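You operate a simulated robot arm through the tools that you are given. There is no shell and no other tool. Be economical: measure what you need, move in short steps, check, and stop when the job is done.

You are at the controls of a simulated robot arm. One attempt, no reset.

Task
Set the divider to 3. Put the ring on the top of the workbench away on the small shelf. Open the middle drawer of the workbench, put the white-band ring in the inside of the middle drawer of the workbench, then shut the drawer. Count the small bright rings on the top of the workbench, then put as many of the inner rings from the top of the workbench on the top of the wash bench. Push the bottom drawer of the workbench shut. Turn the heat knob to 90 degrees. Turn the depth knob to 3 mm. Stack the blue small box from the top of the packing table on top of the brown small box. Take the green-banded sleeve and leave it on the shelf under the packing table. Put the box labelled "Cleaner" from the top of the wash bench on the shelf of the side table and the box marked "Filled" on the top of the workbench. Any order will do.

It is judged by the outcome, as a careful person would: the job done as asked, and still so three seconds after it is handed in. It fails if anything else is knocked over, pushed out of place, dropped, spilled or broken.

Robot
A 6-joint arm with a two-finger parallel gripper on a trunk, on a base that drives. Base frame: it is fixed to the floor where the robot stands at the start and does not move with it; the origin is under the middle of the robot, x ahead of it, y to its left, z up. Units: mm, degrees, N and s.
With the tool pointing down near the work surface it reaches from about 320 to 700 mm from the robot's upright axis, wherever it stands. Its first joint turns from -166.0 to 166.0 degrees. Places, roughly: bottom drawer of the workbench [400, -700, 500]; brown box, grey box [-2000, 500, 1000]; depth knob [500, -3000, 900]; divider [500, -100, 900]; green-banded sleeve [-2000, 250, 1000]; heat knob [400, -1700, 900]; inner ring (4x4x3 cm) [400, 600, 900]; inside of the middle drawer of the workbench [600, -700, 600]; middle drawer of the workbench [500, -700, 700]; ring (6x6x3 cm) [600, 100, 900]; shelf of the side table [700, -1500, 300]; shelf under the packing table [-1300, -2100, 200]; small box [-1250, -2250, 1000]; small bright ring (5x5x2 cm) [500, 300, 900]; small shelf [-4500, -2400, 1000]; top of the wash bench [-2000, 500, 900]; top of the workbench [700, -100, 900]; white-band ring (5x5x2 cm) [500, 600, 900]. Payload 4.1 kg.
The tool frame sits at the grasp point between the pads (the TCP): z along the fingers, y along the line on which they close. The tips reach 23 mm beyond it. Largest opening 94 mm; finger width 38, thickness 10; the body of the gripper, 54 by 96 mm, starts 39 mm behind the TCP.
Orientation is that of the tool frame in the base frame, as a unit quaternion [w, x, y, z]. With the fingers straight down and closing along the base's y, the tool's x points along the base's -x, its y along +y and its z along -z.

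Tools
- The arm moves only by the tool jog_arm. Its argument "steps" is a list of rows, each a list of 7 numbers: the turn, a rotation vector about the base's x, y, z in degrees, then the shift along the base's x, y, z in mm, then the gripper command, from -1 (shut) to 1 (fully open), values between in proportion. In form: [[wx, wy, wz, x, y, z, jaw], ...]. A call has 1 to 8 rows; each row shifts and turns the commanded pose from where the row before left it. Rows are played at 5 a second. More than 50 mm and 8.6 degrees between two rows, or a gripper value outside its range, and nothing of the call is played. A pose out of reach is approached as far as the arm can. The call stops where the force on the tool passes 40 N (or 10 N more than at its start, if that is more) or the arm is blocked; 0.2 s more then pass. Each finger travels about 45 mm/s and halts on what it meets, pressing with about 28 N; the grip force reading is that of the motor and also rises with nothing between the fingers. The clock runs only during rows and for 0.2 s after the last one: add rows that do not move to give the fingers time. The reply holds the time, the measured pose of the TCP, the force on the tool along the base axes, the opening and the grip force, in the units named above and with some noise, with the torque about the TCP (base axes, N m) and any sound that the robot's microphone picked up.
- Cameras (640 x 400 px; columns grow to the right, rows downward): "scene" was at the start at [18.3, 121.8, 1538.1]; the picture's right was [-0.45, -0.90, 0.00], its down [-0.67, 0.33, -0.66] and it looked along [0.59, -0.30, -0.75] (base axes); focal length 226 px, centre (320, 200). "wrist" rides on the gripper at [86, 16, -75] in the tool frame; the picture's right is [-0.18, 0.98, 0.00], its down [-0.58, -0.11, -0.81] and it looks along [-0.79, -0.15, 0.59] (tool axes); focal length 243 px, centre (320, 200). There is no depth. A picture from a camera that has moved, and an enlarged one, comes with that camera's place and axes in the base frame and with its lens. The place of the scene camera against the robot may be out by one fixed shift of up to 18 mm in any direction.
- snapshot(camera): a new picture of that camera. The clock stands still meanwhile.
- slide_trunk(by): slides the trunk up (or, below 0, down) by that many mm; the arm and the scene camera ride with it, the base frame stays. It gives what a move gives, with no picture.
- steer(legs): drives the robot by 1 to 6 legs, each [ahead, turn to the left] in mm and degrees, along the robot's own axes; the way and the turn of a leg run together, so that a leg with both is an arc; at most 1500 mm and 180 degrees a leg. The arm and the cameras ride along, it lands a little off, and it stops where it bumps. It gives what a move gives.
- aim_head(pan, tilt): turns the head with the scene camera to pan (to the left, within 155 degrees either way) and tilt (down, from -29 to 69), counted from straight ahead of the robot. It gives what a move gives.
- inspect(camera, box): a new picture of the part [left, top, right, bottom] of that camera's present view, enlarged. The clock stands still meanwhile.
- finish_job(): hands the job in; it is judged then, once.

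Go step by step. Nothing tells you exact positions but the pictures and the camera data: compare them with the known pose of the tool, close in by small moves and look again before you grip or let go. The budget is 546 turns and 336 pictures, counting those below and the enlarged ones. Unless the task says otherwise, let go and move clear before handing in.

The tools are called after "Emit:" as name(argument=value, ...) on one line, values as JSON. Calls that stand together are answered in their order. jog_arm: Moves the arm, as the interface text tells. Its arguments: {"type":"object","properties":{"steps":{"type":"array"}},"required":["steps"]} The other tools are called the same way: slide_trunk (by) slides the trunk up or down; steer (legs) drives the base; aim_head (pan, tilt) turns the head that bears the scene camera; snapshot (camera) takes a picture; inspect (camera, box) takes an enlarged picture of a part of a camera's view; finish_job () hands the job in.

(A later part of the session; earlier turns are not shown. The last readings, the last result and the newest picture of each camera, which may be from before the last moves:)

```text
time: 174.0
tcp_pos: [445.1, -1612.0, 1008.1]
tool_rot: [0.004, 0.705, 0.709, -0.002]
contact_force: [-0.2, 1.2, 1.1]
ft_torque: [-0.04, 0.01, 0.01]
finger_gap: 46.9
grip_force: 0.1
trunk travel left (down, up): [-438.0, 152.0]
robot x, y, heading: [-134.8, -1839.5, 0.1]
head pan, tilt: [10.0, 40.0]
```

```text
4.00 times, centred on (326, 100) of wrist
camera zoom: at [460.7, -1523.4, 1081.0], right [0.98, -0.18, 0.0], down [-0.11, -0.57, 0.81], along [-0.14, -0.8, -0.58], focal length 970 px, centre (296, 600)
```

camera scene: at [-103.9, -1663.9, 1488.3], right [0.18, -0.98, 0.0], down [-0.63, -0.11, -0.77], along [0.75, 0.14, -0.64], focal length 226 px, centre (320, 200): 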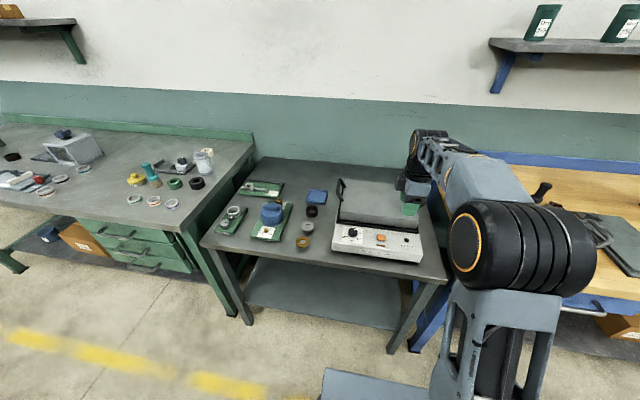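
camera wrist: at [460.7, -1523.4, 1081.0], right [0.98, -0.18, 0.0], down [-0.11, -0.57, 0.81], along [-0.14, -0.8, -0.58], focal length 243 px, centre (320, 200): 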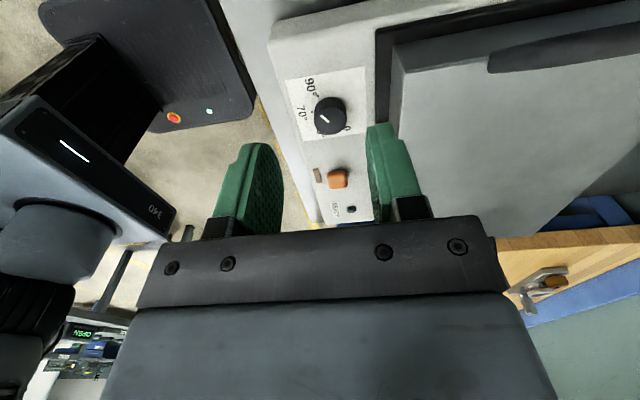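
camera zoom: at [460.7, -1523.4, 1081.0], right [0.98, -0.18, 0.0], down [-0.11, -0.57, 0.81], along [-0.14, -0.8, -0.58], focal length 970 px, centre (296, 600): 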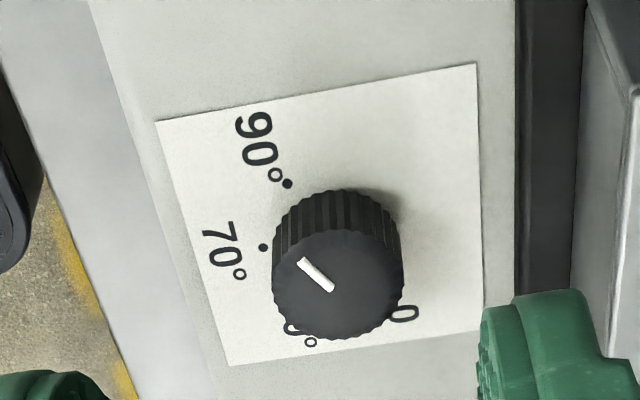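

Both views show the pointer ~6° short of 90. I'll regrip and turn 6° more clockwise.

Emit:
jog_arm(steps=[[0, 0, 0, 0, -40, -25, 0], [0, 0, 0, 0, -20, -45, 0], [0, 0, 0, 0, 0, -40, 0], [0, 0, 0, 0, 0, 0, -1], [0, 0, 0, 0, 0, 0, -1], [0, 0, -4, 0, 0, 0, -1], [0, 0, -3, 0, 0, 0, -1], [0, 0, 0, 0, 0, 0, -1]])

Emit:
jog_arm(steps=[[0, 0, 0, 0, 0, 0, 0], [0, 0, 0, 0, 0, 0, 0], [0, 0, 0, 0, 0, 40, 0], [0, 0, 0, 0, 20, 45, 0], [0, 0, 0, 0, 40, 25, 0]])

Emit:
inspect(camera="wrist", box=[270, 50, 382, 150])

Emit:
inspect(camera="scene", box=[340, 220, 372, 240])

```text
time: 175.8
tcp_pos: [445.9, -1670.7, 895.9]
tool_rot: [0.004, 0.748, 0.664, -0.003]
contact_force: [-4.2, -2.6, -3.0]
ft_torque: [-0.14, 0.18, 0.02]
finger_gap: 31.5
grip_force: 44.8
trunk travel left (down, up): [-438.0, 152.0]
robot x, y, heading: [-134.7, -1838.5, 0.2]
head pan, tilt: [10.0, 40.0]
```

```text
time: 177.0
tcp_pos: [444.0, -1611.3, 1006.5]
tool_rot: [0.004, 0.747, 0.665, -0.003]
contact_force: [-0.7, -0.3, 0.2]
ft_torque: [0.04, 0.03, -0.02]
finger_gap: 47.2
grip_force: 0.0
trunk travel left (down, up): [-438.0, 152.0]
robot x, y, heading: [-134.5, -1838.6, 0.2]
head pan, tilt: [10.0, 40.0]
```

```text
4.00 times, centred on (326, 100) of wrist
camera zoom: at [468.9, -1525.5, 1079.7], right [0.95, -0.3, 0.0], down [-0.18, -0.56, 0.81], along [-0.24, -0.78, -0.58], focal length 970 px, centre (296, 600)
```

zoom: 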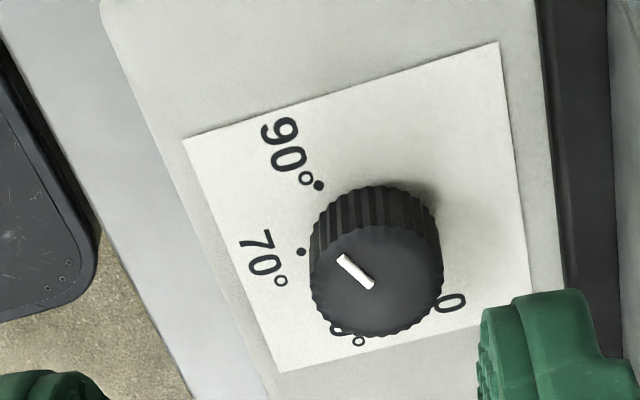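

```text
16.00 times, centred on (356, 230) of scene
camera zoom: at [-104.2, -1664.0, 1488.3], right [0.18, -0.98, 0.0], down [-0.63, -0.11, -0.77], along [0.75, 0.14, -0.64], focal length 3622 px, centre (-256, -280)
```

zoom: 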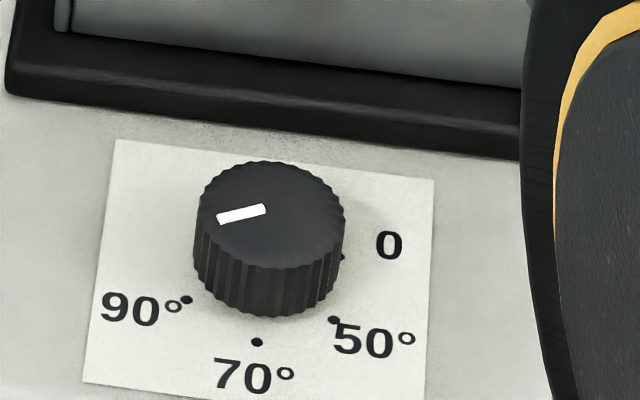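

Heat knob set. Now back off and drive to the wood table for the depth knob.

Emit:
jog_arm(steps=[[0, 0, 0, 0, 0, 45, 0], [0, 0, 8.5, 0, 0, 45, 0], [0, 0, 8.5, -20, -40, 0, 0], [0, 0, 8.5, -20, -40, 0, 0], [0, 0, 8.5, 0, -40, 0, 0], [0, 0, 8.5, 0, -40, 0, 0], [0, 0, 8.5, 0, -40, 0, 0], [0, 0, 8.5, 0, -20, 0, 0]])

Emit:
jog_arm(steps=[[0, 0, 8.5, 0, 0, 0, 0], [0, 0, 8.5, 0, 0, 0, 0], [0, 0, 8.5, 0, 0, 0, 0], [0, 0, 8.5, 0, 0, 0, 0], [0, 0, 3, 0, 0, 0, 0]])

Emit:
steer(legs=[[-320, 0], [0, -90], [1100, 0], [0, 90]])

Emit:
aim_head(pan=5, tilt=35)

Emit:
snapshot(camera="scene")

```text
time: 178.8
tcp_pos: [404.3, -1832.0, 1094.9]
tool_rot: [0.004, 0.318, 0.948, 0.001]
contact_force: [-0.5, -0.6, -0.1]
ft_torque: [0.01, -0.01, 0.0]
finger_gap: 47.1
grip_force: 0.0
trunk travel left (down, up): [-438.0, 152.0]
robot x, y, heading: [-134.4, -1837.2, 0.1]
head pan, tilt: [10.0, 40.0]
```

```text
time: 180.0
tcp_pos: [404.3, -1832.3, 1096.9]
tool_rot: [0.004, 0.001, 1.0, 0.001]
contact_force: [-0.4, 0.5, -0.2]
ft_torque: [-0.02, 0.0, 0.0]
finger_gap: 47.0
grip_force: 0.0
trunk travel left (down, up): [-438.0, 152.0]
robot x, y, heading: [-134.7, -1839.9, 0.2]
head pan, tilt: [10.0, 40.0]
```

```text
time: 195.0
tcp_pos: [108.8, -2943.5, 1096.6]
tool_rot: [0.004, -0.002, 1.0, 0.002]
contact_force: [-0.3, 0.4, -0.2]
ft_torque: [-0.01, -0.03, 0.02]
finger_gap: 47.0
grip_force: 0.0
trunk travel left (down, up): [-438.0, 152.0]
robot x, y, heading: [-429.8, -2950.6, 0.8]
head pan, tilt: [10.0, 40.0]
```

```text
time: 195.7
tcp_pos: [109.2, -2942.5, 1095.5]
tool_rot: [0.004, -0.001, 1.0, 0.001]
contact_force: [0.1, -0.2, -0.1]
ft_torque: [0.0, -0.02, 0.04]
finger_gap: 46.9
grip_force: 0.1
trunk travel left (down, up): [-438.0, 152.0]
robot x, y, heading: [-427.3, -2947.4, 0.9]
head pan, tilt: [5.0, 35.0]
```

```text
222 pictures are left
camera scene: at [-396.2, -2786.0, 1495.9], right [0.1, -1.0, 0.0], down [-0.57, -0.06, -0.82], along [0.81, 0.08, -0.57], focal length 226 px, centre (320, 200)
```

scene: 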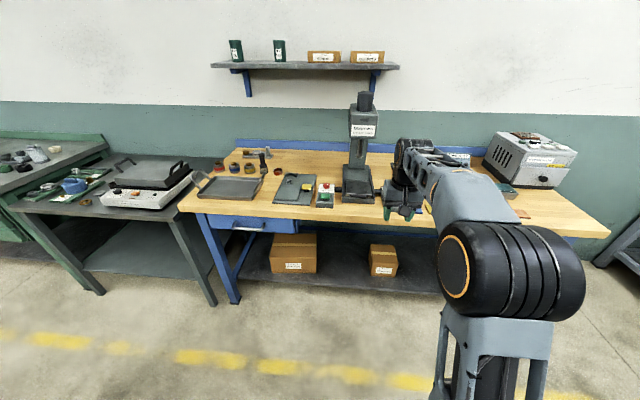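

Emit:
inspect(camera="scene", box=[260, 90, 420, 220])

Emit:
inspect(camera="scene", box=[470, 120, 610, 225])

Emit:
snapshot(camera="wrist")

```text
3.08 times, centred on (340, 155) of scene
camera zoom: at [-396.2, -2786.0, 1495.9], right [0.1, -1.0, 0.0], down [-0.57, -0.06, -0.82], along [0.81, 0.08, -0.57], focal length 697 px, centre (258, 338)
```

zoom: 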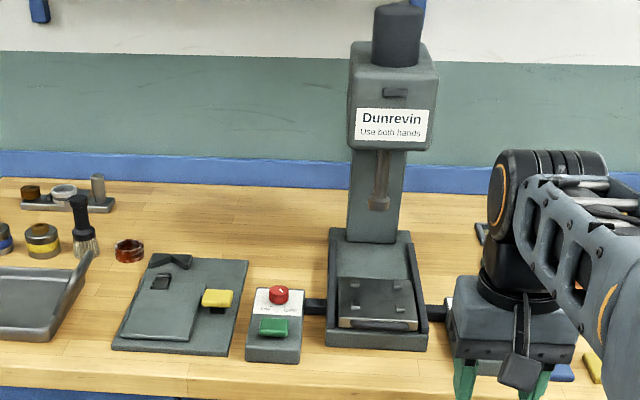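

```text
3.81 times, centred on (540, 172) of scene
camera zoom: at [-396.2, -2786.0, 1495.9], right [0.1, -1.0, 0.0], down [-0.57, -0.06, -0.82], along [0.81, 0.08, -0.57], focal length 862 px, centre (-518, 305)
```

zoom: 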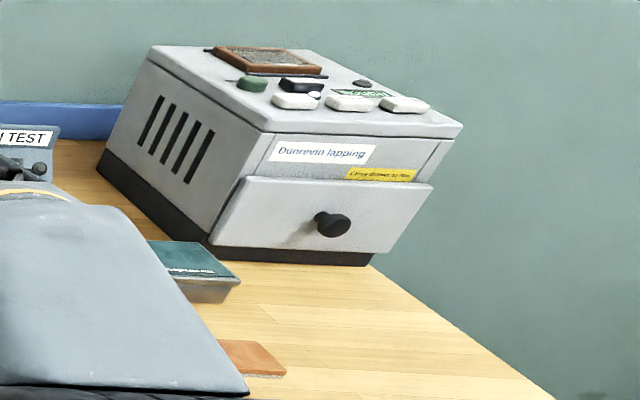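

```text
219 pictures are left
camera wrist: at [22.1, -2925.9, 1170.4], right [0.18, 0.98, 0.0], down [0.57, -0.11, 0.81], along [0.8, -0.15, -0.58], focal length 243 px, centre (320, 200)
```

wrist: 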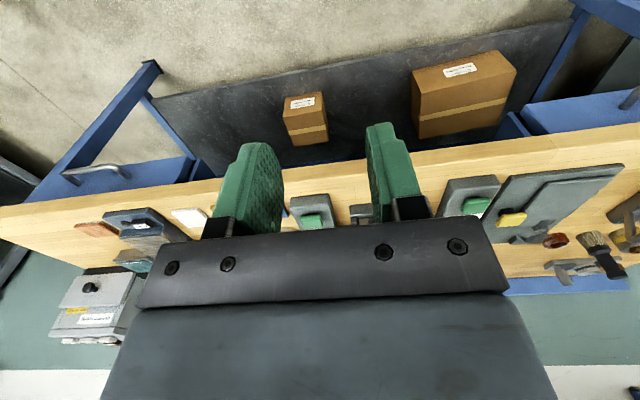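

Emit:
jog_arm(steps=[[0, 0, 0, 0, 45, 0, 0], [0, 0, 0, 0, 45, 0, 0], [0, 0, 0, 0, 45, 0, 0], [0, 0, 0, 0, 45, 0, 0], [0, 0, 0, 0, 45, 0, 0], [0, 0, 0, 0, 45, 0, 0], [0, 0, 0, 0, 45, 0, 0]])

Emit:
aim_head(pan=-10, tilt=35)

Emit:
snapshot(camera="scene")

```text
time: 197.3
tcp_pos: [111.1, -2628.3, 1093.4]
tool_rot: [0.003, -0.002, 1.0, 0.001]
contact_force: [0.5, -0.5, 0.2]
ft_torque: [0.02, -0.02, -0.01]
finger_gap: 46.7
grip_force: 0.1
trunk travel left (down, up): [-438.0, 152.0]
robot x, y, heading: [-424.6, -2950.9, 0.6]
head pan, tilt: [5.0, 35.0]
```

```text
time: 198.1
tcp_pos: [111.6, -2630.1, 1094.0]
tool_rot: [0.004, -0.002, 1.0, 0.001]
contact_force: [-0.1, 0.7, 0.3]
ft_torque: [-0.02, 0.03, 0.01]
finger_gap: 46.8
grip_force: 0.1
trunk travel left (down, up): [-438.0, 152.0]
robot x, y, heading: [-434.7, -2952.7, 0.6]
head pan, tilt: [-10.0, 35.0]
```

```text
218 pictures are left
camera scene: at [-397.0, -2808.9, 1495.9], right [-0.16, -0.99, 0.0], down [-0.57, 0.09, -0.82], along [0.81, -0.13, -0.57], focal length 226 px, centre (320, 200)
```

scene: 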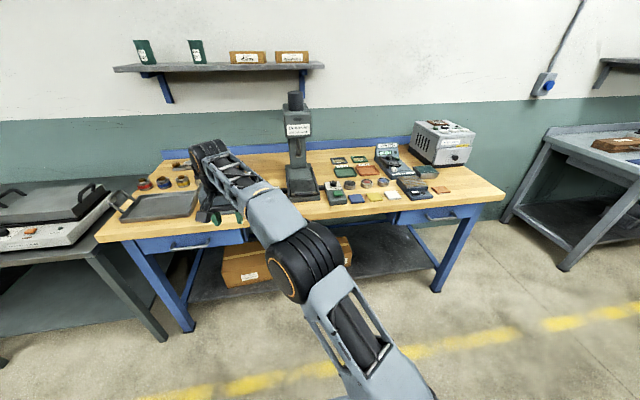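

Emit:
inspect(camera="scene", box=[280, 120, 480, 220])

Emit:
inspect(camera="scene", box=[320, 170, 460, 215])

```text
3.20 times, centred on (380, 170) of scene
camera zoom: at [-397.0, -2808.9, 1495.9], right [-0.16, -0.99, 0.0], down [-0.57, 0.09, -0.82], along [0.81, -0.13, -0.57], focal length 724 px, centre (128, 296)
```

zoom: 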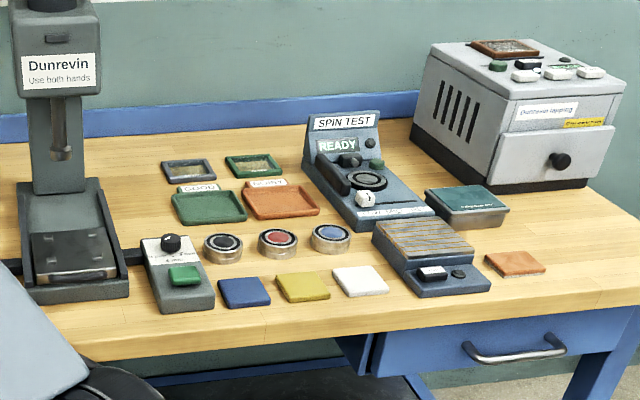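

```text
4.57 times, centred on (390, 192) of scene
camera zoom: at [-397.0, -2808.9, 1495.9], right [-0.16, -0.99, 0.0], down [-0.57, 0.09, -0.82], along [0.81, -0.13, -0.57], focal length 1035 px, centre (0, 234)
```

zoom: 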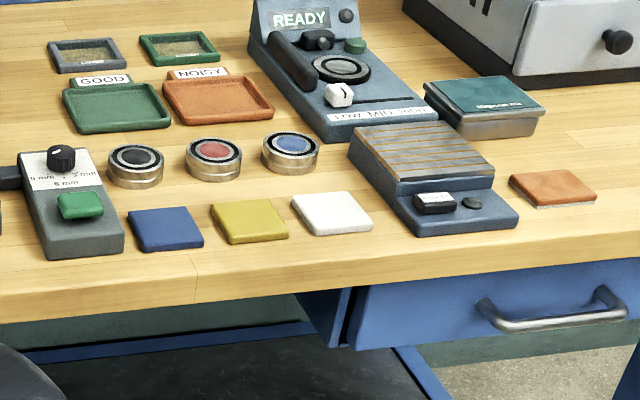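

Emit:
inspect(camera="scene", box=[322, 184, 350, 204])

```text
16.00 times, centred on (336, 194) of scene
camera zoom: at [-397.0, -2808.9, 1495.9], right [-0.16, -0.99, 0.0], down [-0.57, 0.09, -0.82], along [0.81, -0.13, -0.57], focal length 3622 px, centre (64, 296)
```

zoom: 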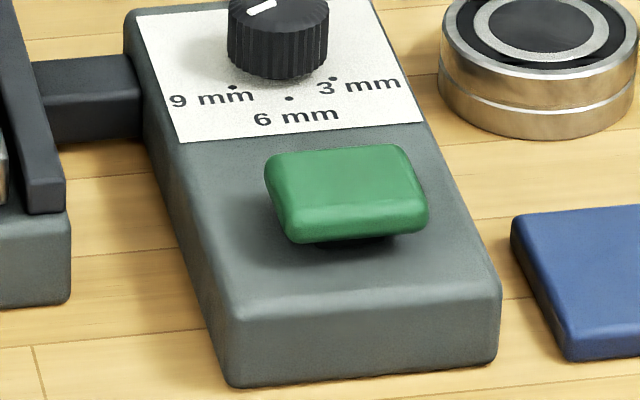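

Emit:
jog_arm(steps=[[0, 0, 0, 0, -48, 0, 0], [0, 0, 0, 0, -48, 0, 0], [0, 0, 0, 0, -48, 0, 0], [0, 0, 0, 0, -48, 0, 0], [0, 0, 0, 0, -48, 0, 0], [0, 0, 0, 0, -48, 0, 0], [0, 0, 0, 0, -48, 0, 0], [0, 0, 0, 0, -48, 0, 0]])

Emit:
steer(legs=[[330, 0]])

Emit:
snapshot(camera="wrist")

Emit:
snapshot(camera="scene")

```text
time: 199.8
tcp_pos: [107.9, -3011.7, 1097.9]
tool_rot: [0.004, -0.001, 1.0, 0.001]
contact_force: [-0.1, -0.1, -0.2]
ft_torque: [0.02, -0.02, 0.02]
finger_gap: 47.1
grip_force: 0.0
trunk travel left (down, up): [-438.0, 152.0]
robot x, y, heading: [-428.3, -2947.6, 0.6]
head pan, tilt: [-10.0, 35.0]
```

```text
time: 202.0
tcp_pos: [438.4, -3011.4, 1096.8]
tool_rot: [0.004, 0.0, 1.0, 0.001]
contact_force: [0.1, 0.0, 0.6]
ft_torque: [0.07, -0.01, -0.03]
finger_gap: 47.1
grip_force: 0.0
trunk travel left (down, up): [-438.0, 152.0]
robot x, y, heading: [-101.0, -2949.2, 0.3]
head pan, tilt: [-10.0, 35.0]
```

```text
214 pictures are left
camera wrist: at [350.9, -2992.7, 1170.9], right [0.18, 0.98, 0.0], down [0.57, -0.11, 0.81], along [0.8, -0.15, -0.58], focal length 243 px, centre (320, 200)
```

wrist: 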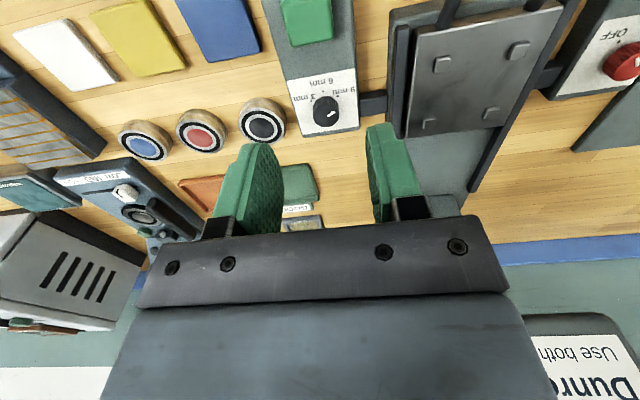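

```text
213 pictures are left
camera scene: at [-66.6, -2805.9, 1495.9], right [-0.17, -0.99, 0.0], down [-0.57, 0.09, -0.82], along [0.81, -0.14, -0.57], focal length 226 px, centre (320, 200)
```

scene: 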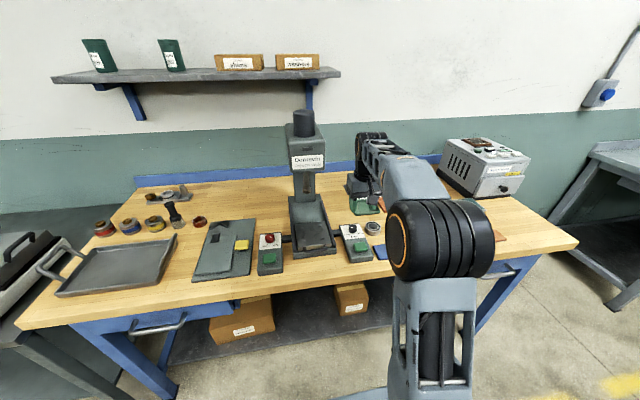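

Emit:
inspect(camera="wrist", box=[260, 50, 380, 150])

Emit:
inspect(camera="scene", box=[330, 215, 380, 265])

```text
4.00 times, centred on (320, 100) of wrist
camera zoom: at [350.9, -2992.7, 1170.9], right [0.18, 0.98, 0.0], down [0.57, -0.11, 0.81], along [0.8, -0.15, -0.58], focal length 970 px, centre (320, 600)
```

zoom: 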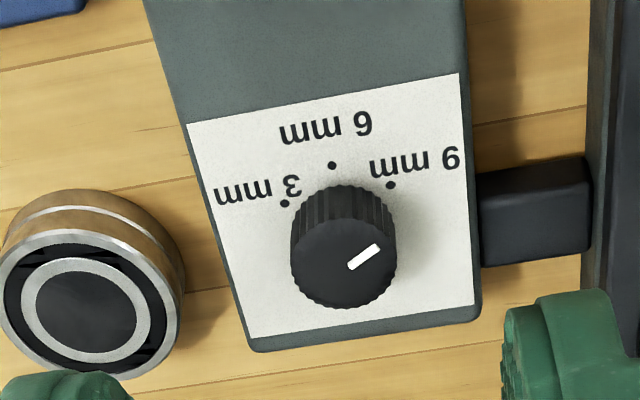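

```text
8.00 times, centred on (355, 240) of scene
camera zoom: at [-66.6, -2805.9, 1495.9], right [-0.17, -0.99, 0.0], down [-0.57, 0.09, -0.82], along [0.81, -0.14, -0.57], focal length 1811 px, centre (40, -120)
```

zoom: 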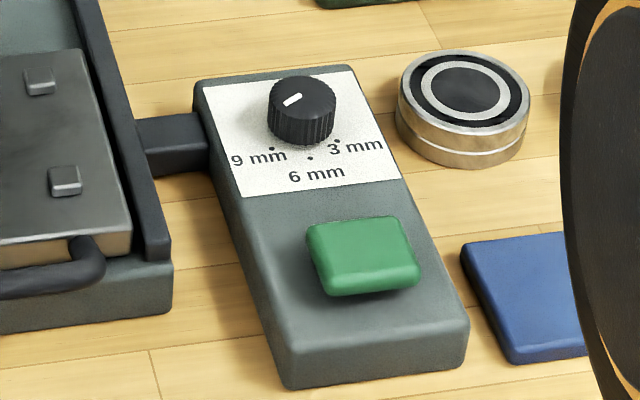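

Pointer is at 9; 3 mm is +120° (counterclockwise). Pre-rotate −60° and move above the knob at ≈(528, −3018).

Emit:
jog_arm(steps=[[0, 0, -8.5, 15, -1, -15, 0], [0, 0, -8.5, 15, -1, -15, 0], [0, 0, -8.5, 15, -1, -15, 0], [0, 0, -8.5, 15, -1, -15, 0], [0, 0, -8.5, 15, -1, -15, 0], [0, 0, -8.5, 13, -1, -15, 0], [0, 0, -8.5, 0, 0, -10, 0]])

Emit:
snapshot(camera="wrist")

Emit:
inspect(camera="scene", box=[280, 160, 420, 270])

```text
time: 203.6
tcp_pos: [525.6, -3015.3, 997.1]
tool_rot: [0.005, 0.497, 0.868, -0.001]
contact_force: [0.7, 0.0, -0.3]
ft_torque: [0.0, 0.0, 0.0]
finger_gap: 46.8
grip_force: 0.0
trunk travel left (down, up): [-438.0, 152.0]
robot x, y, heading: [-103.6, -2948.0, 0.5]
head pan, tilt: [-10.0, 35.0]
```

```text
210 pictures are left
camera wrist: at [495.9, -2930.9, 1071.0], right [0.94, 0.34, 0.0], down [0.2, -0.55, 0.81], along [0.28, -0.76, -0.58], focal length 243 px, centre (320, 200)
```

wrist: 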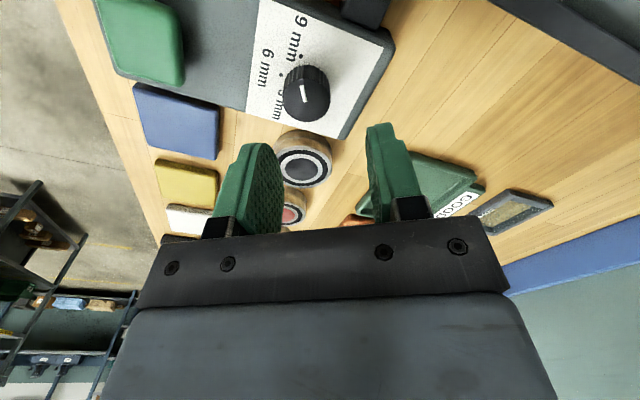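

```text
3.64 times, centred on (350, 215) of scene
camera zoom: at [-66.5, -2806.0, 1495.9], right [-0.17, -0.99, 0.0], down [-0.57, 0.09, -0.82], along [0.81, -0.14, -0.57], focal length 823 px, centre (211, 146)
```

zoom: 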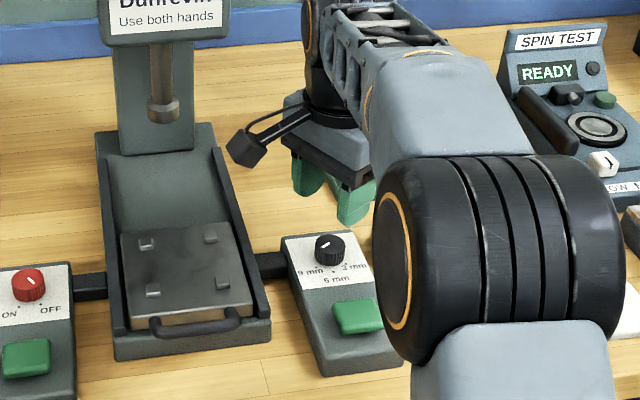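

Emit:
inspect(camera="wrist", box=[250, 30, 370, 130])

```text
4.00 times, centred on (310, 80) of wrist
camera zoom: at [495.9, -2930.9, 1071.0], right [0.94, 0.34, 0.0], down [0.2, -0.55, 0.81], along [0.28, -0.76, -0.58], focal length 970 px, centre (360, 680)
```

zoom: 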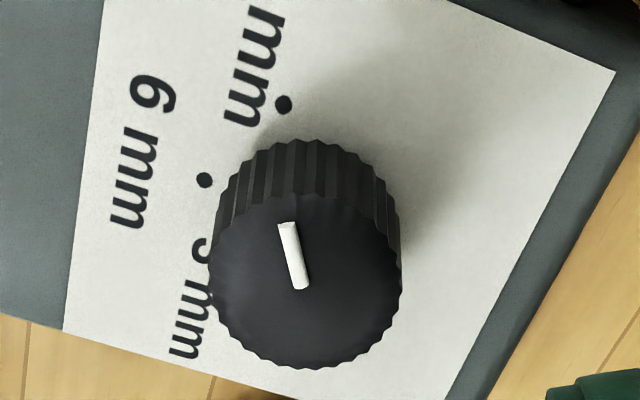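

Emit:
jog_arm(steps=[[0, 0, 0, -5, -3, -30, 0], [0, 0, 0, 0, 0, -25, 0], [0, 0, 0, 0, 0, -11, 0], [0, 0, 0, 0, 0, 0, -1], [0, 0, 0, 0, 0, 0, -1]])

Emit:
inspect(camera="wrist", box=[160, 0, 480, 240])

```text
time: 204.8
tcp_pos: [519.8, -3021.7, 933.3]
tool_rot: [0.007, 0.496, 0.868, -0.001]
contact_force: [-8.2, -9.8, 27.5]
ft_torque: [-0.12, 1.29, 0.21]
finger_gap: 30.0
grip_force: 41.3
trunk travel left (down, up): [-438.0, 152.0]
robot x, y, heading: [-98.5, -2950.1, 0.4]
head pan, tilt: [-10.0, 35.0]
```

```text
1.67 times, centred on (320, 120) of wrist
camera zoom: at [489.4, -2936.7, 1007.1], right [0.94, 0.34, 0.01], down [0.19, -0.55, 0.81], along [0.28, -0.76, -0.58], focal length 404 px, centre (320, 333)
```

zoom: 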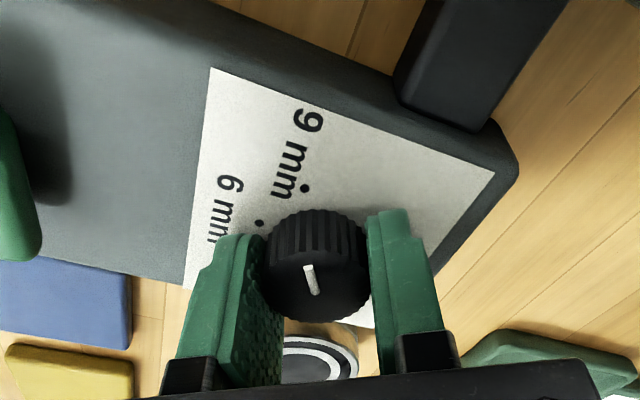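

Emit:
jog_arm(steps=[[0, 0, 0, 0, 0, 2, -1], [0, 0, 8, 0, 0, 0, -1], [0, 0, 8, 0, 0, 0, -1], [0, 0, 8, 0, 0, 0, -1], [0, 0, 8, 0, 0, 0, -1], [0, 0, 8, 0, 0, 0, -1], [0, 0, 8, 0, 0, 0, -1], [0, 0, 8, 0, 0, 0, -1]])

Emit:
jog_arm(steps=[[0, 0, 8, 0, 0, 0, -1], [0, 0, 8, 0, 0, 0, -1], [0, 0, 8, 0, 0, 0, -1], [0, 0, 8, 0, 0, 0, -1], [0, 0, 8, 0, 0, 0, -1], [0, 0, 8, 0, 0, 0, -1], [0, 0, 8, 0, 0, 0, -1], [0, 0, 8, 0, 0, 0, -1]])

Emit:
inspect(camera="wrist", box=[160, 0, 480, 240])

Emit:
inspect(camera="scene", box=[330, 215, 380, 265])

```text
time: 206.6
tcp_pos: [522.0, -3017.3, 932.9]
tool_rot: [0.006, 0.029, 1.0, 0.001]
contact_force: [20.6, 1.8, 18.6]
ft_torque: [-0.16, 0.56, 0.01]
finger_gap: 29.8
grip_force: 45.1
trunk travel left (down, up): [-438.0, 152.0]
robot x, y, heading: [-102.5, -2948.0, 0.9]
head pan, tilt: [-10.0, 35.0]
```

```text
time: 208.4
tcp_pos: [520.1, -3016.7, 933.4]
tool_rot: [0.003, -0.506, 0.863, 0.003]
contact_force: [1.1, 27.4, 18.6]
ft_torque: [-0.2, -0.01, 0.01]
finger_gap: 29.8
grip_force: 44.9
trunk travel left (down, up): [-438.0, 152.0]
robot x, y, heading: [-99.0, -2948.5, 0.4]
head pan, tilt: [-10.0, 35.0]
```

```text
1.67 times, centred on (320, 120) of wrist
camera zoom: at [462.4, -3082.8, 1007.4], right [-0.77, 0.64, 0.0], down [0.38, 0.45, 0.81], along [0.52, 0.62, -0.59], focal length 404 px, centre (320, 333)
```

zoom: 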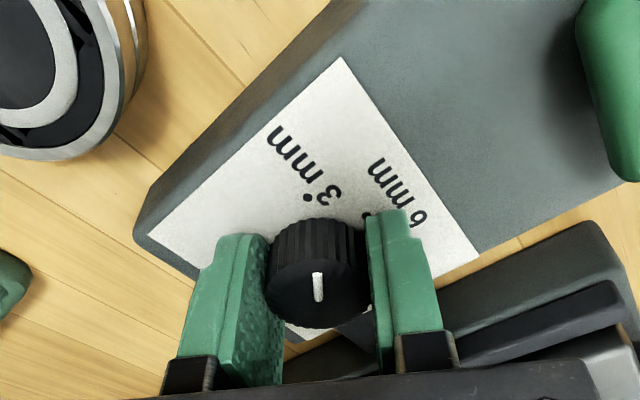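

```text
8.00 times, centred on (355, 240) of scene
camera zoom: at [-69.0, -2802.0, 1495.6], right [-0.16, -0.99, 0.0], down [-0.56, 0.09, -0.82], along [0.81, -0.13, -0.57], focal length 1811 px, centre (40, -120)
```

zoom: 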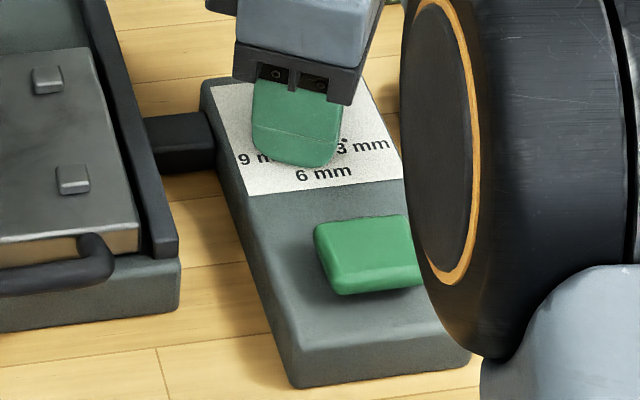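

Emit:
jog_arm(steps=[[0, 0, 4, 0, 0, 0, -1], [0, 0, 4, 0, 0, 0, -1], [0, 0, 0, 0, 0, 0, -1], [0, 0, 0, 0, 0, 0, 0], [0, 0, 0, 0, 0, 0, 0], [0, 0, 0, 0, 0, 40, 0], [0, 0, 0, 0, 0, 40, 0], [0, 0, 0, -20, -20, 40, 0]])

Emit:
snapshot(camera="wrist")

Emit:
inspect(camera="scene", box=[335, 220, 375, 245])

```text
time: 210.2
tcp_pos: [500.9, -3038.5, 1055.4]
tool_rot: [0.003, -0.563, 0.826, 0.004]
contact_force: [-0.3, 0.2, -0.7]
ft_torque: [-0.02, 0.02, -0.02]
finger_gap: 47.1
grip_force: 0.1
trunk travel left (down, up): [-438.0, 152.0]
robot x, y, heading: [-99.4, -2950.8, 0.5]
head pan, tilt: [-10.0, 35.0]
```

```text
204 pictures are left
camera wrist: at [455.6, -3112.5, 1129.0], right [-0.85, 0.53, 0.0], down [0.31, 0.49, 0.81], along [0.43, 0.69, -0.58], focal length 243 px, centre (320, 200)
```

wrist: 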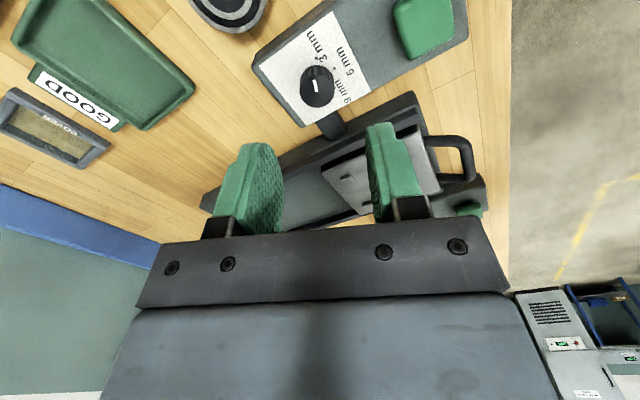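

```text
16.00 times, centred on (355, 232) of scene
camera zoom: at [-66.6, -2805.6, 1495.8], right [-0.17, -0.99, 0.0], down [-0.57, 0.09, -0.82], along [0.81, -0.14, -0.57], focal length 3622 px, centre (-240, -320)
```

zoom: 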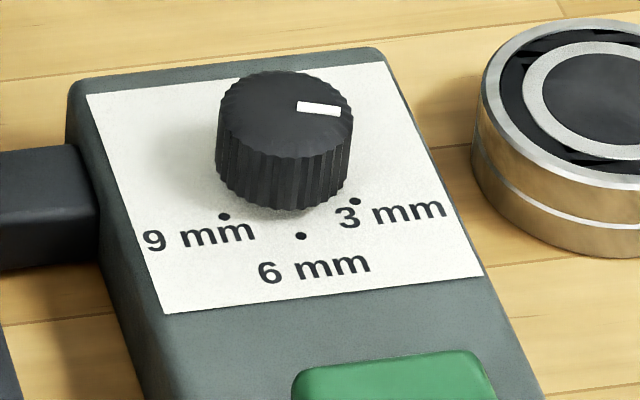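

Emit:
inspect(camera="wrist", box=[260, 30, 380, 130])

```text
4.00 times, centred on (320, 80) of wrist
camera zoom: at [455.6, -3112.5, 1129.0], right [-0.85, 0.53, 0.0], down [0.31, 0.49, 0.81], along [0.43, 0.69, -0.58], focal length 970 px, centre (320, 680)
```

zoom: 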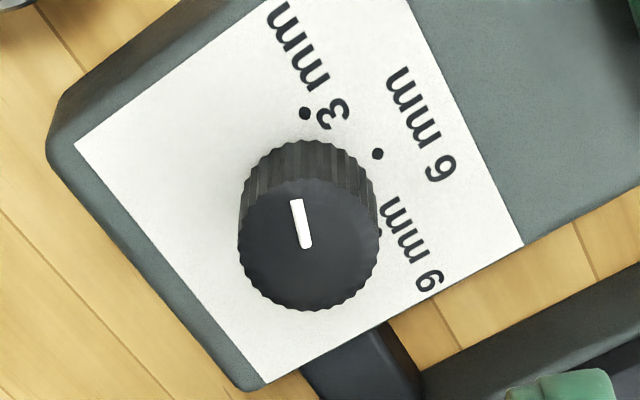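

Overshot by ~8–9°. Regrip and turn back 9°.

Emit:
jog_arm(steps=[[0, 0, 0, 20, 20, -40, 0], [0, 0, 0, 0, 0, -40, 0], [0, 0, 0, 0, 0, -38, 0], [0, 0, 0, 0, 0, 0, -1], [0, 0, 0, 0, 0, 0, -1], [0, 0, -5, 0, 0, 0, -1], [0, 0, -4, 0, 0, 0, -1], [0, 0, 0, 0, 0, 0, -1]])

Emit:
jog_arm(steps=[[0, 0, 0, 0, 0, 0, 0], [0, 0, 0, 0, 0, 0, 0], [0, 0, 0, 0, 0, 40, 0], [0, 0, 0, 0, 0, 40, 0], [0, 0, 0, -20, -20, 40, 0]])

Emit:
inspect(camera="wrist", box=[260, 30, 380, 130])

Emit:
inspect(camera="scene", box=[335, 220, 375, 245])

```text
time: 212.0
tcp_pos: [518.9, -3017.1, 935.5]
tool_rot: [0.002, -0.496, 0.868, 0.005]
contact_force: [-31.7, 10.0, -7.7]
ft_torque: [0.51, -0.61, 0.0]
finger_gap: 29.9
grip_force: 45.5
trunk travel left (down, up): [-438.0, 152.0]
robot x, y, heading: [-102.9, -2946.2, 0.6]
head pan, tilt: [-10.0, 35.0]
```

```text
time: 213.2
tcp_pos: [499.5, -3038.4, 1055.1]
tool_rot: [0.003, -0.497, 0.868, 0.003]
contact_force: [-0.1, 0.1, -0.4]
ft_torque: [0.0, -0.01, 0.0]
finger_gap: 47.0
grip_force: 0.1
trunk travel left (down, up): [-438.0, 152.0]
robot x, y, heading: [-99.8, -2952.8, 0.6]
head pan, tilt: [-10.0, 35.0]
```

```text
4.00 times, centred on (320, 80) of wrist
camera zoom: at [441.9, -3103.7, 1129.9], right [-0.75, 0.66, 0.0], down [0.39, 0.44, 0.81], along [0.53, 0.61, -0.58], focal length 970 px, centre (320, 680)
```

zoom: 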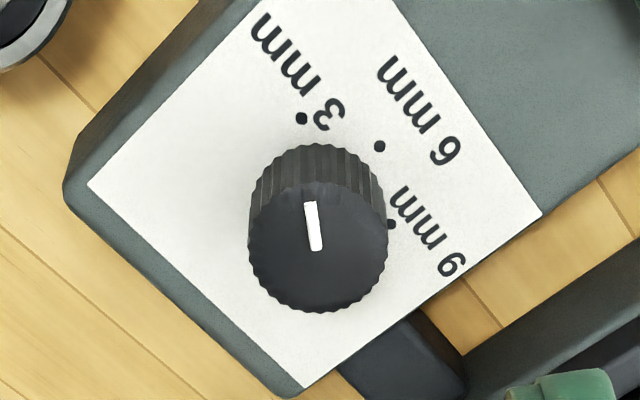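

```text
16.00 times, centred on (355, 232) of scene
camera zoom: at [-66.8, -2805.6, 1495.8], right [-0.17, -0.99, 0.0], down [-0.57, 0.09, -0.82], along [0.81, -0.14, -0.57], focal length 3622 px, centre (-240, -320)
```

zoom: 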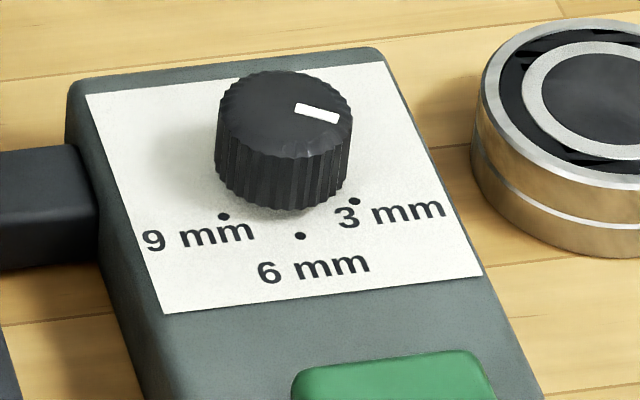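

Both knobs are within a few degrees of their marks. Back off, restore the tool, and turn to the packing table.

Emit:
jog_arm(steps=[[0, 0, -8.5, 0, 0, 20, 0], [0, 0, -8.5, 0, 0, 20, 0], [0, 0, -8.5, -10, 10, 0, 0], [0, 0, -8.5, -20, 10, 0, 0], [0, 0, -8.5, -30, 10, 0, 0], [0, 0, -8.5, -30, 10, 0, 0], [0, 0, -8.5, -30, 10, 0, 0]])

Emit:
steer(legs=[[-330, 0], [0, 90]])

Emit:
aim_head(pan=60, tilt=30)

Emit:
snapshot(camera="scene")

```text
time: 214.8
tcp_pos: [379.7, -2987.9, 1094.6]
tool_rot: [0.005, 0.0, 1.0, 0.001]
contact_force: [-0.1, 0.4, -0.4]
ft_torque: [0.04, -0.02, 0.0]
finger_gap: 47.0
grip_force: 0.2
trunk travel left (down, up): [-438.0, 152.0]
robot x, y, heading: [-100.0, -2948.0, 0.8]
head pan, tilt: [-10.0, 35.0]
```

```text
time: 220.8
tcp_pos: [-381.2, -2469.9, 1094.3]
tool_rot: [0.003, -0.703, 0.711, 0.004]
contact_force: [0.1, -0.1, -0.4]
ft_torque: [0.06, 0.01, 0.01]
finger_gap: 47.1
grip_force: 0.1
trunk travel left (down, up): [-438.0, 152.0]
robot x, y, heading: [-429.7, -2954.8, 89.8]
head pan, tilt: [-10.0, 35.0]
```

```text
time: 222.2
tcp_pos: [-380.3, -2470.0, 1096.0]
tool_rot: [0.003, -0.703, 0.711, 0.004]
contact_force: [0.0, 0.0, -0.6]
ft_torque: [-0.03, 0.01, -0.02]
finger_gap: 47.3
grip_force: 0.0
trunk travel left (down, up): [-438.0, 152.0]
robot x, y, heading: [-426.7, -2955.2, 89.6]
head pan, tilt: [60.0, 30.0]
```

```text
199 pictures are left
camera scene: at [-665.3, -2973.9, 1503.7], right [0.51, 0.86, 0.0], down [0.43, -0.25, -0.87], along [-0.75, 0.44, -0.5], focal length 226 px, centre (320, 200)
```

scene: 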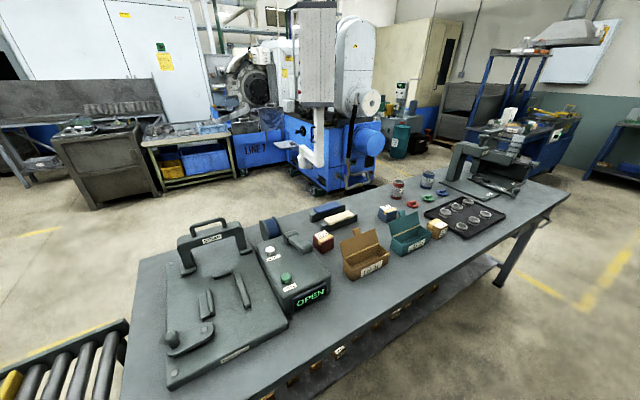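

Emit:
inspect(camera="scene", box=[300, 170, 520, 290])

```text
2.91 times, centred on (410, 230) of scene
camera zoom: at [-665.3, -2973.9, 1503.7], right [0.51, 0.86, 0.0], down [0.43, -0.25, -0.87], along [-0.75, 0.44, -0.5], focal length 659 px, centre (58, 113)
```

zoom: 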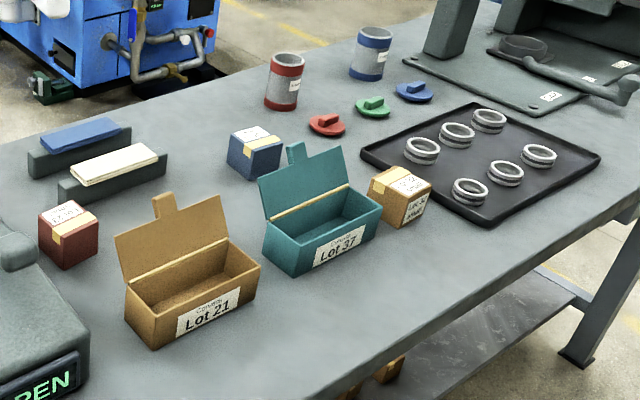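

Emit:
steer(legs=[[785, 0], [0, 90]])

Emit:
aim_head(pan=0, tilt=45)

Emit:
snapshot(camera="scene")

Emit:
snapshot(camera="wrist")

```text
time: 230.4
tcp_pos: [-914.8, -2129.5, 1095.2]
tool_rot: [0.0, 1.0, 0.02, -0.004]
contact_force: [-0.5, 0.5, 0.7]
ft_torque: [-0.03, 0.0, -0.02]
finger_gap: 46.8
grip_force: 0.0
trunk travel left (down, up): [-438.0, 152.0]
robot x, y, heading: [-433.5, -2157.0, -177.1]
head pan, tilt: [60.0, 30.0]
```

```text
time: 231.7
tcp_pos: [-914.7, -2129.6, 1094.4]
tool_rot: [0.001, 1.0, 0.02, -0.004]
contact_force: [-0.6, -0.4, -0.1]
ft_torque: [0.0, -0.01, 0.0]
finger_gap: 47.1
grip_force: 0.0
trunk travel left (down, up): [-438.0, 152.0]
robot x, y, heading: [-434.4, -2154.6, -177.2]
head pan, tilt: [0.0, 45.0]
```

```text
197 pictures are left
camera scene: at [-437.2, -2329.9, 1481.1], right [-0.05, 1.0, 0.0], down [0.71, 0.03, -0.71], along [-0.71, -0.03, -0.71], focal length 226 px, centre (320, 200)
```

scene: 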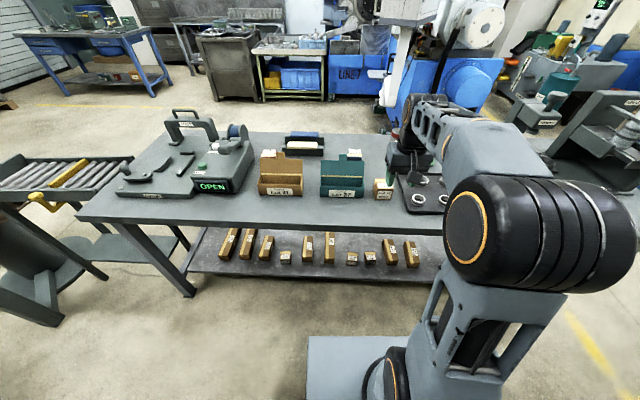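

```text
196 pictures are left
camera wrist: at [-827.0, -2141.6, 1169.2], right [-0.14, -0.99, 0.0], down [-0.58, 0.09, 0.81], along [-0.8, 0.12, -0.58], focal length 243 px, centre (320, 200)
```

wrist: 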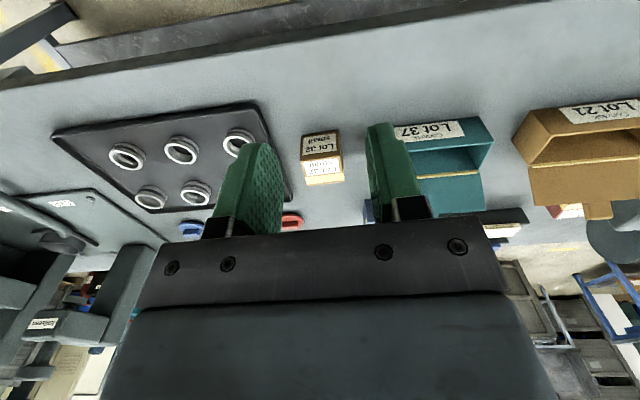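

Emit:
steer(legs=[[165, -2.9]])

Emit:
snapshot(camera="wrist")

Emit:
snapshot(camera="scene")

```text
time: 233.1
tcp_pos: [-1078.1, -2108.0, 1094.8]
tool_rot: [0.001, 1.0, -0.006, -0.004]
contact_force: [0.5, 0.3, -0.3]
ft_torque: [0.01, 0.02, 0.0]
finger_gap: 47.3
grip_force: 0.0
trunk travel left (down, up): [-438.0, 152.0]
robot x, y, heading: [-598.7, -2156.7, 179.6]
head pan, tilt: [0.0, 45.0]
```

```text
195 pictures are left
camera wrist: at [-992.0, -2123.5, 1169.1], right [-0.2, -0.98, 0.0], down [-0.57, 0.12, 0.81], along [-0.8, 0.16, -0.58], focal length 243 px, centre (320, 200)
```

wrist: 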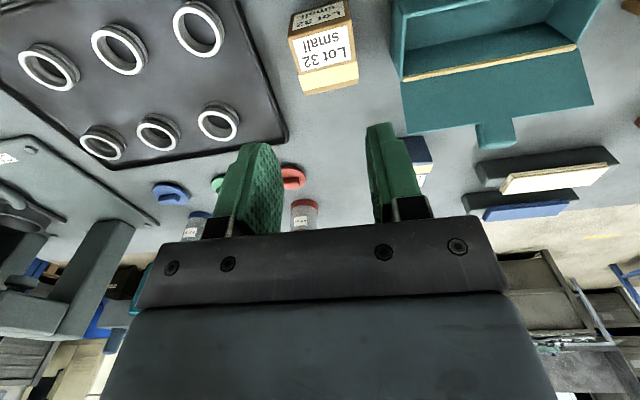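

```text
194 pictures are left
camera scene: at [-612.5, -2332.2, 1481.1], right [0.01, 1.0, 0.0], down [0.71, 0.0, -0.71], along [-0.71, 0.01, -0.71], focal length 226 px, centre (320, 200)
```

scene: 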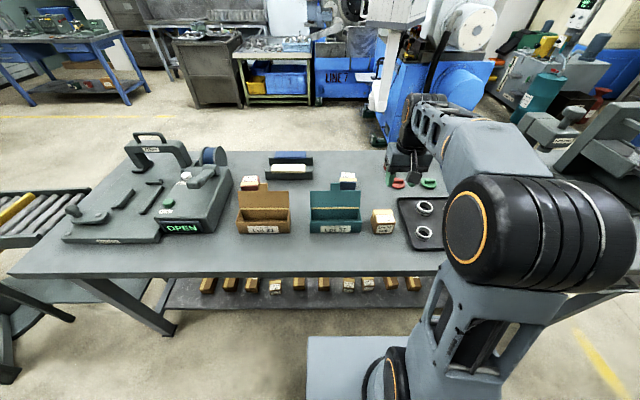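

Emit:
inspect(camera="scene", box=[290, 140, 440, 245])

Emit:
inspect(camera="wrist", box=[260, 0, 460, 200])

```text
3.81 times, centred on (365, 192) of scene
camera zoom: at [-612.5, -2332.2, 1481.1], right [0.01, 1.0, 0.0], down [0.71, 0.0, -0.71], along [-0.71, 0.01, -0.71], focal length 862 px, centre (149, 229)
```

zoom: 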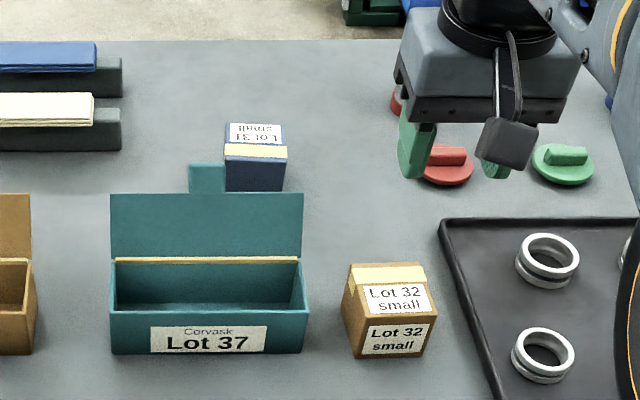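

```text
2.00 times, centred on (360, 100) of wrist
camera zoom: at [-992.0, -2123.5, 1169.1], right [-0.2, -0.98, 0.0], down [-0.57, 0.12, 0.81], along [-0.8, 0.16, -0.58], focal length 485 px, centre (240, 400)
```

zoom: 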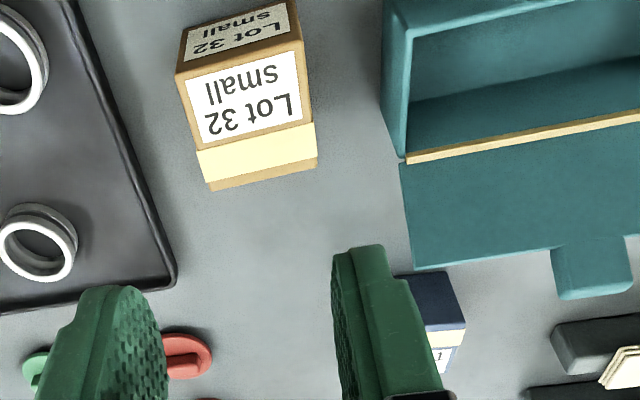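

Blue box ≈(-1329,-2212), brown box ≈(-1116,-2108), tops at z≈896. Move a bit closer and go above the blue box.

Emit:
steer(legs=[[30, 0]])

Emit:
jog_arm(steps=[[0, 0, 0, -35, -18, -10, 0.5], [0, 0, 0, -35, -18, -10, 1], [0, 0, 0, -35, -18, -10, 1], [0, 0, 0, -35, -18, -10, 1], [0, 0, 0, -35, -18, -10, 1], [0, 0, 0, -20, -14, -10, 1]])

Emit:
snapshot(camera="wrist")

Emit:
inspect(camera="scene", box=[290, 100, 440, 245])

```text
time: 233.9
tcp_pos: [-1108.9, -2107.5, 1095.5]
tool_rot: [0.0, 1.0, -0.007, -0.005]
contact_force: [0.1, -0.7, 0.5]
ft_torque: [-0.02, 0.01, 0.04]
finger_gap: 46.8
grip_force: 0.2
trunk travel left (down, up): [-438.0, 152.0]
robot x, y, heading: [-627.2, -2154.9, 179.5]
head pan, tilt: [0.0, 45.0]
```

```text
time: 235.3
tcp_pos: [-1304.1, -2212.1, 1032.9]
tool_rot: [0.001, 1.0, -0.007, -0.003]
contact_force: [0.3, 0.3, 0.7]
ft_torque: [0.02, 0.02, -0.01]
finger_gap: 94.2
grip_force: 0.1
trunk travel left (down, up): [-438.0, 152.0]
robot x, y, heading: [-627.9, -2157.8, 179.6]
head pan, tilt: [0.0, 45.0]
```

```text
191 pictures are left
camera wrist: at [-1217.6, -2228.2, 1107.8], right [-0.2, -0.98, 0.0], down [-0.57, 0.12, 0.81], along [-0.79, 0.16, -0.59], focal length 243 px, centre (320, 200)
```

wrist: 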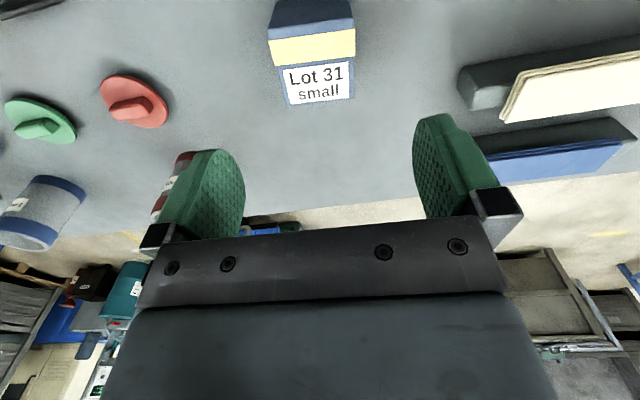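

```text
2.76 times, centred on (365, 172) of scene
camera zoom: at [-642.9, -2332.3, 1481.1], right [0.01, 1.0, 0.0], down [0.71, 0.0, -0.71], along [-0.71, 0.0, -0.71], focal length 625 px, centre (196, 276)
```

zoom: 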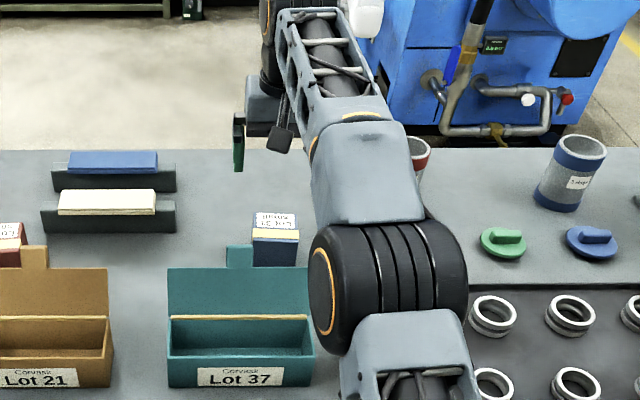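

Emit:
jog_arm(steps=[[0, 0, 0, -6, 4, -40, 1], [0, 0, 0, -6, 3, -35, 1]])

Emit:
snapshot(camera="wrist")

```text
time: 235.9
tcp_pos: [-1314.6, -2204.4, 960.3]
tool_rot: [0.001, 1.0, -0.007, -0.005]
contact_force: [0.2, -0.2, 0.0]
ft_torque: [-0.01, -0.01, 0.01]
finger_gap: 93.7
grip_force: 0.1
trunk travel left (down, up): [-438.0, 152.0]
robot x, y, heading: [-630.3, -2153.1, 179.5]
head pan, tilt: [0.0, 45.0]
```

```text
189 pictures are left
camera wrist: at [-1228.1, -2220.3, 1034.1], right [-0.2, -0.98, 0.0], down [-0.57, 0.12, 0.81], along [-0.8, 0.16, -0.58], focal length 243 px, centre (320, 200)
```

wrist: 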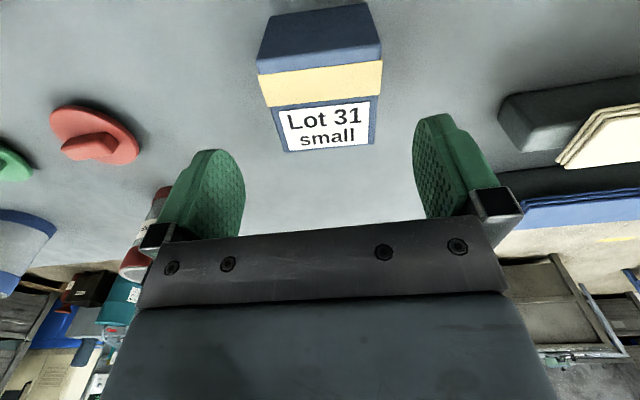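

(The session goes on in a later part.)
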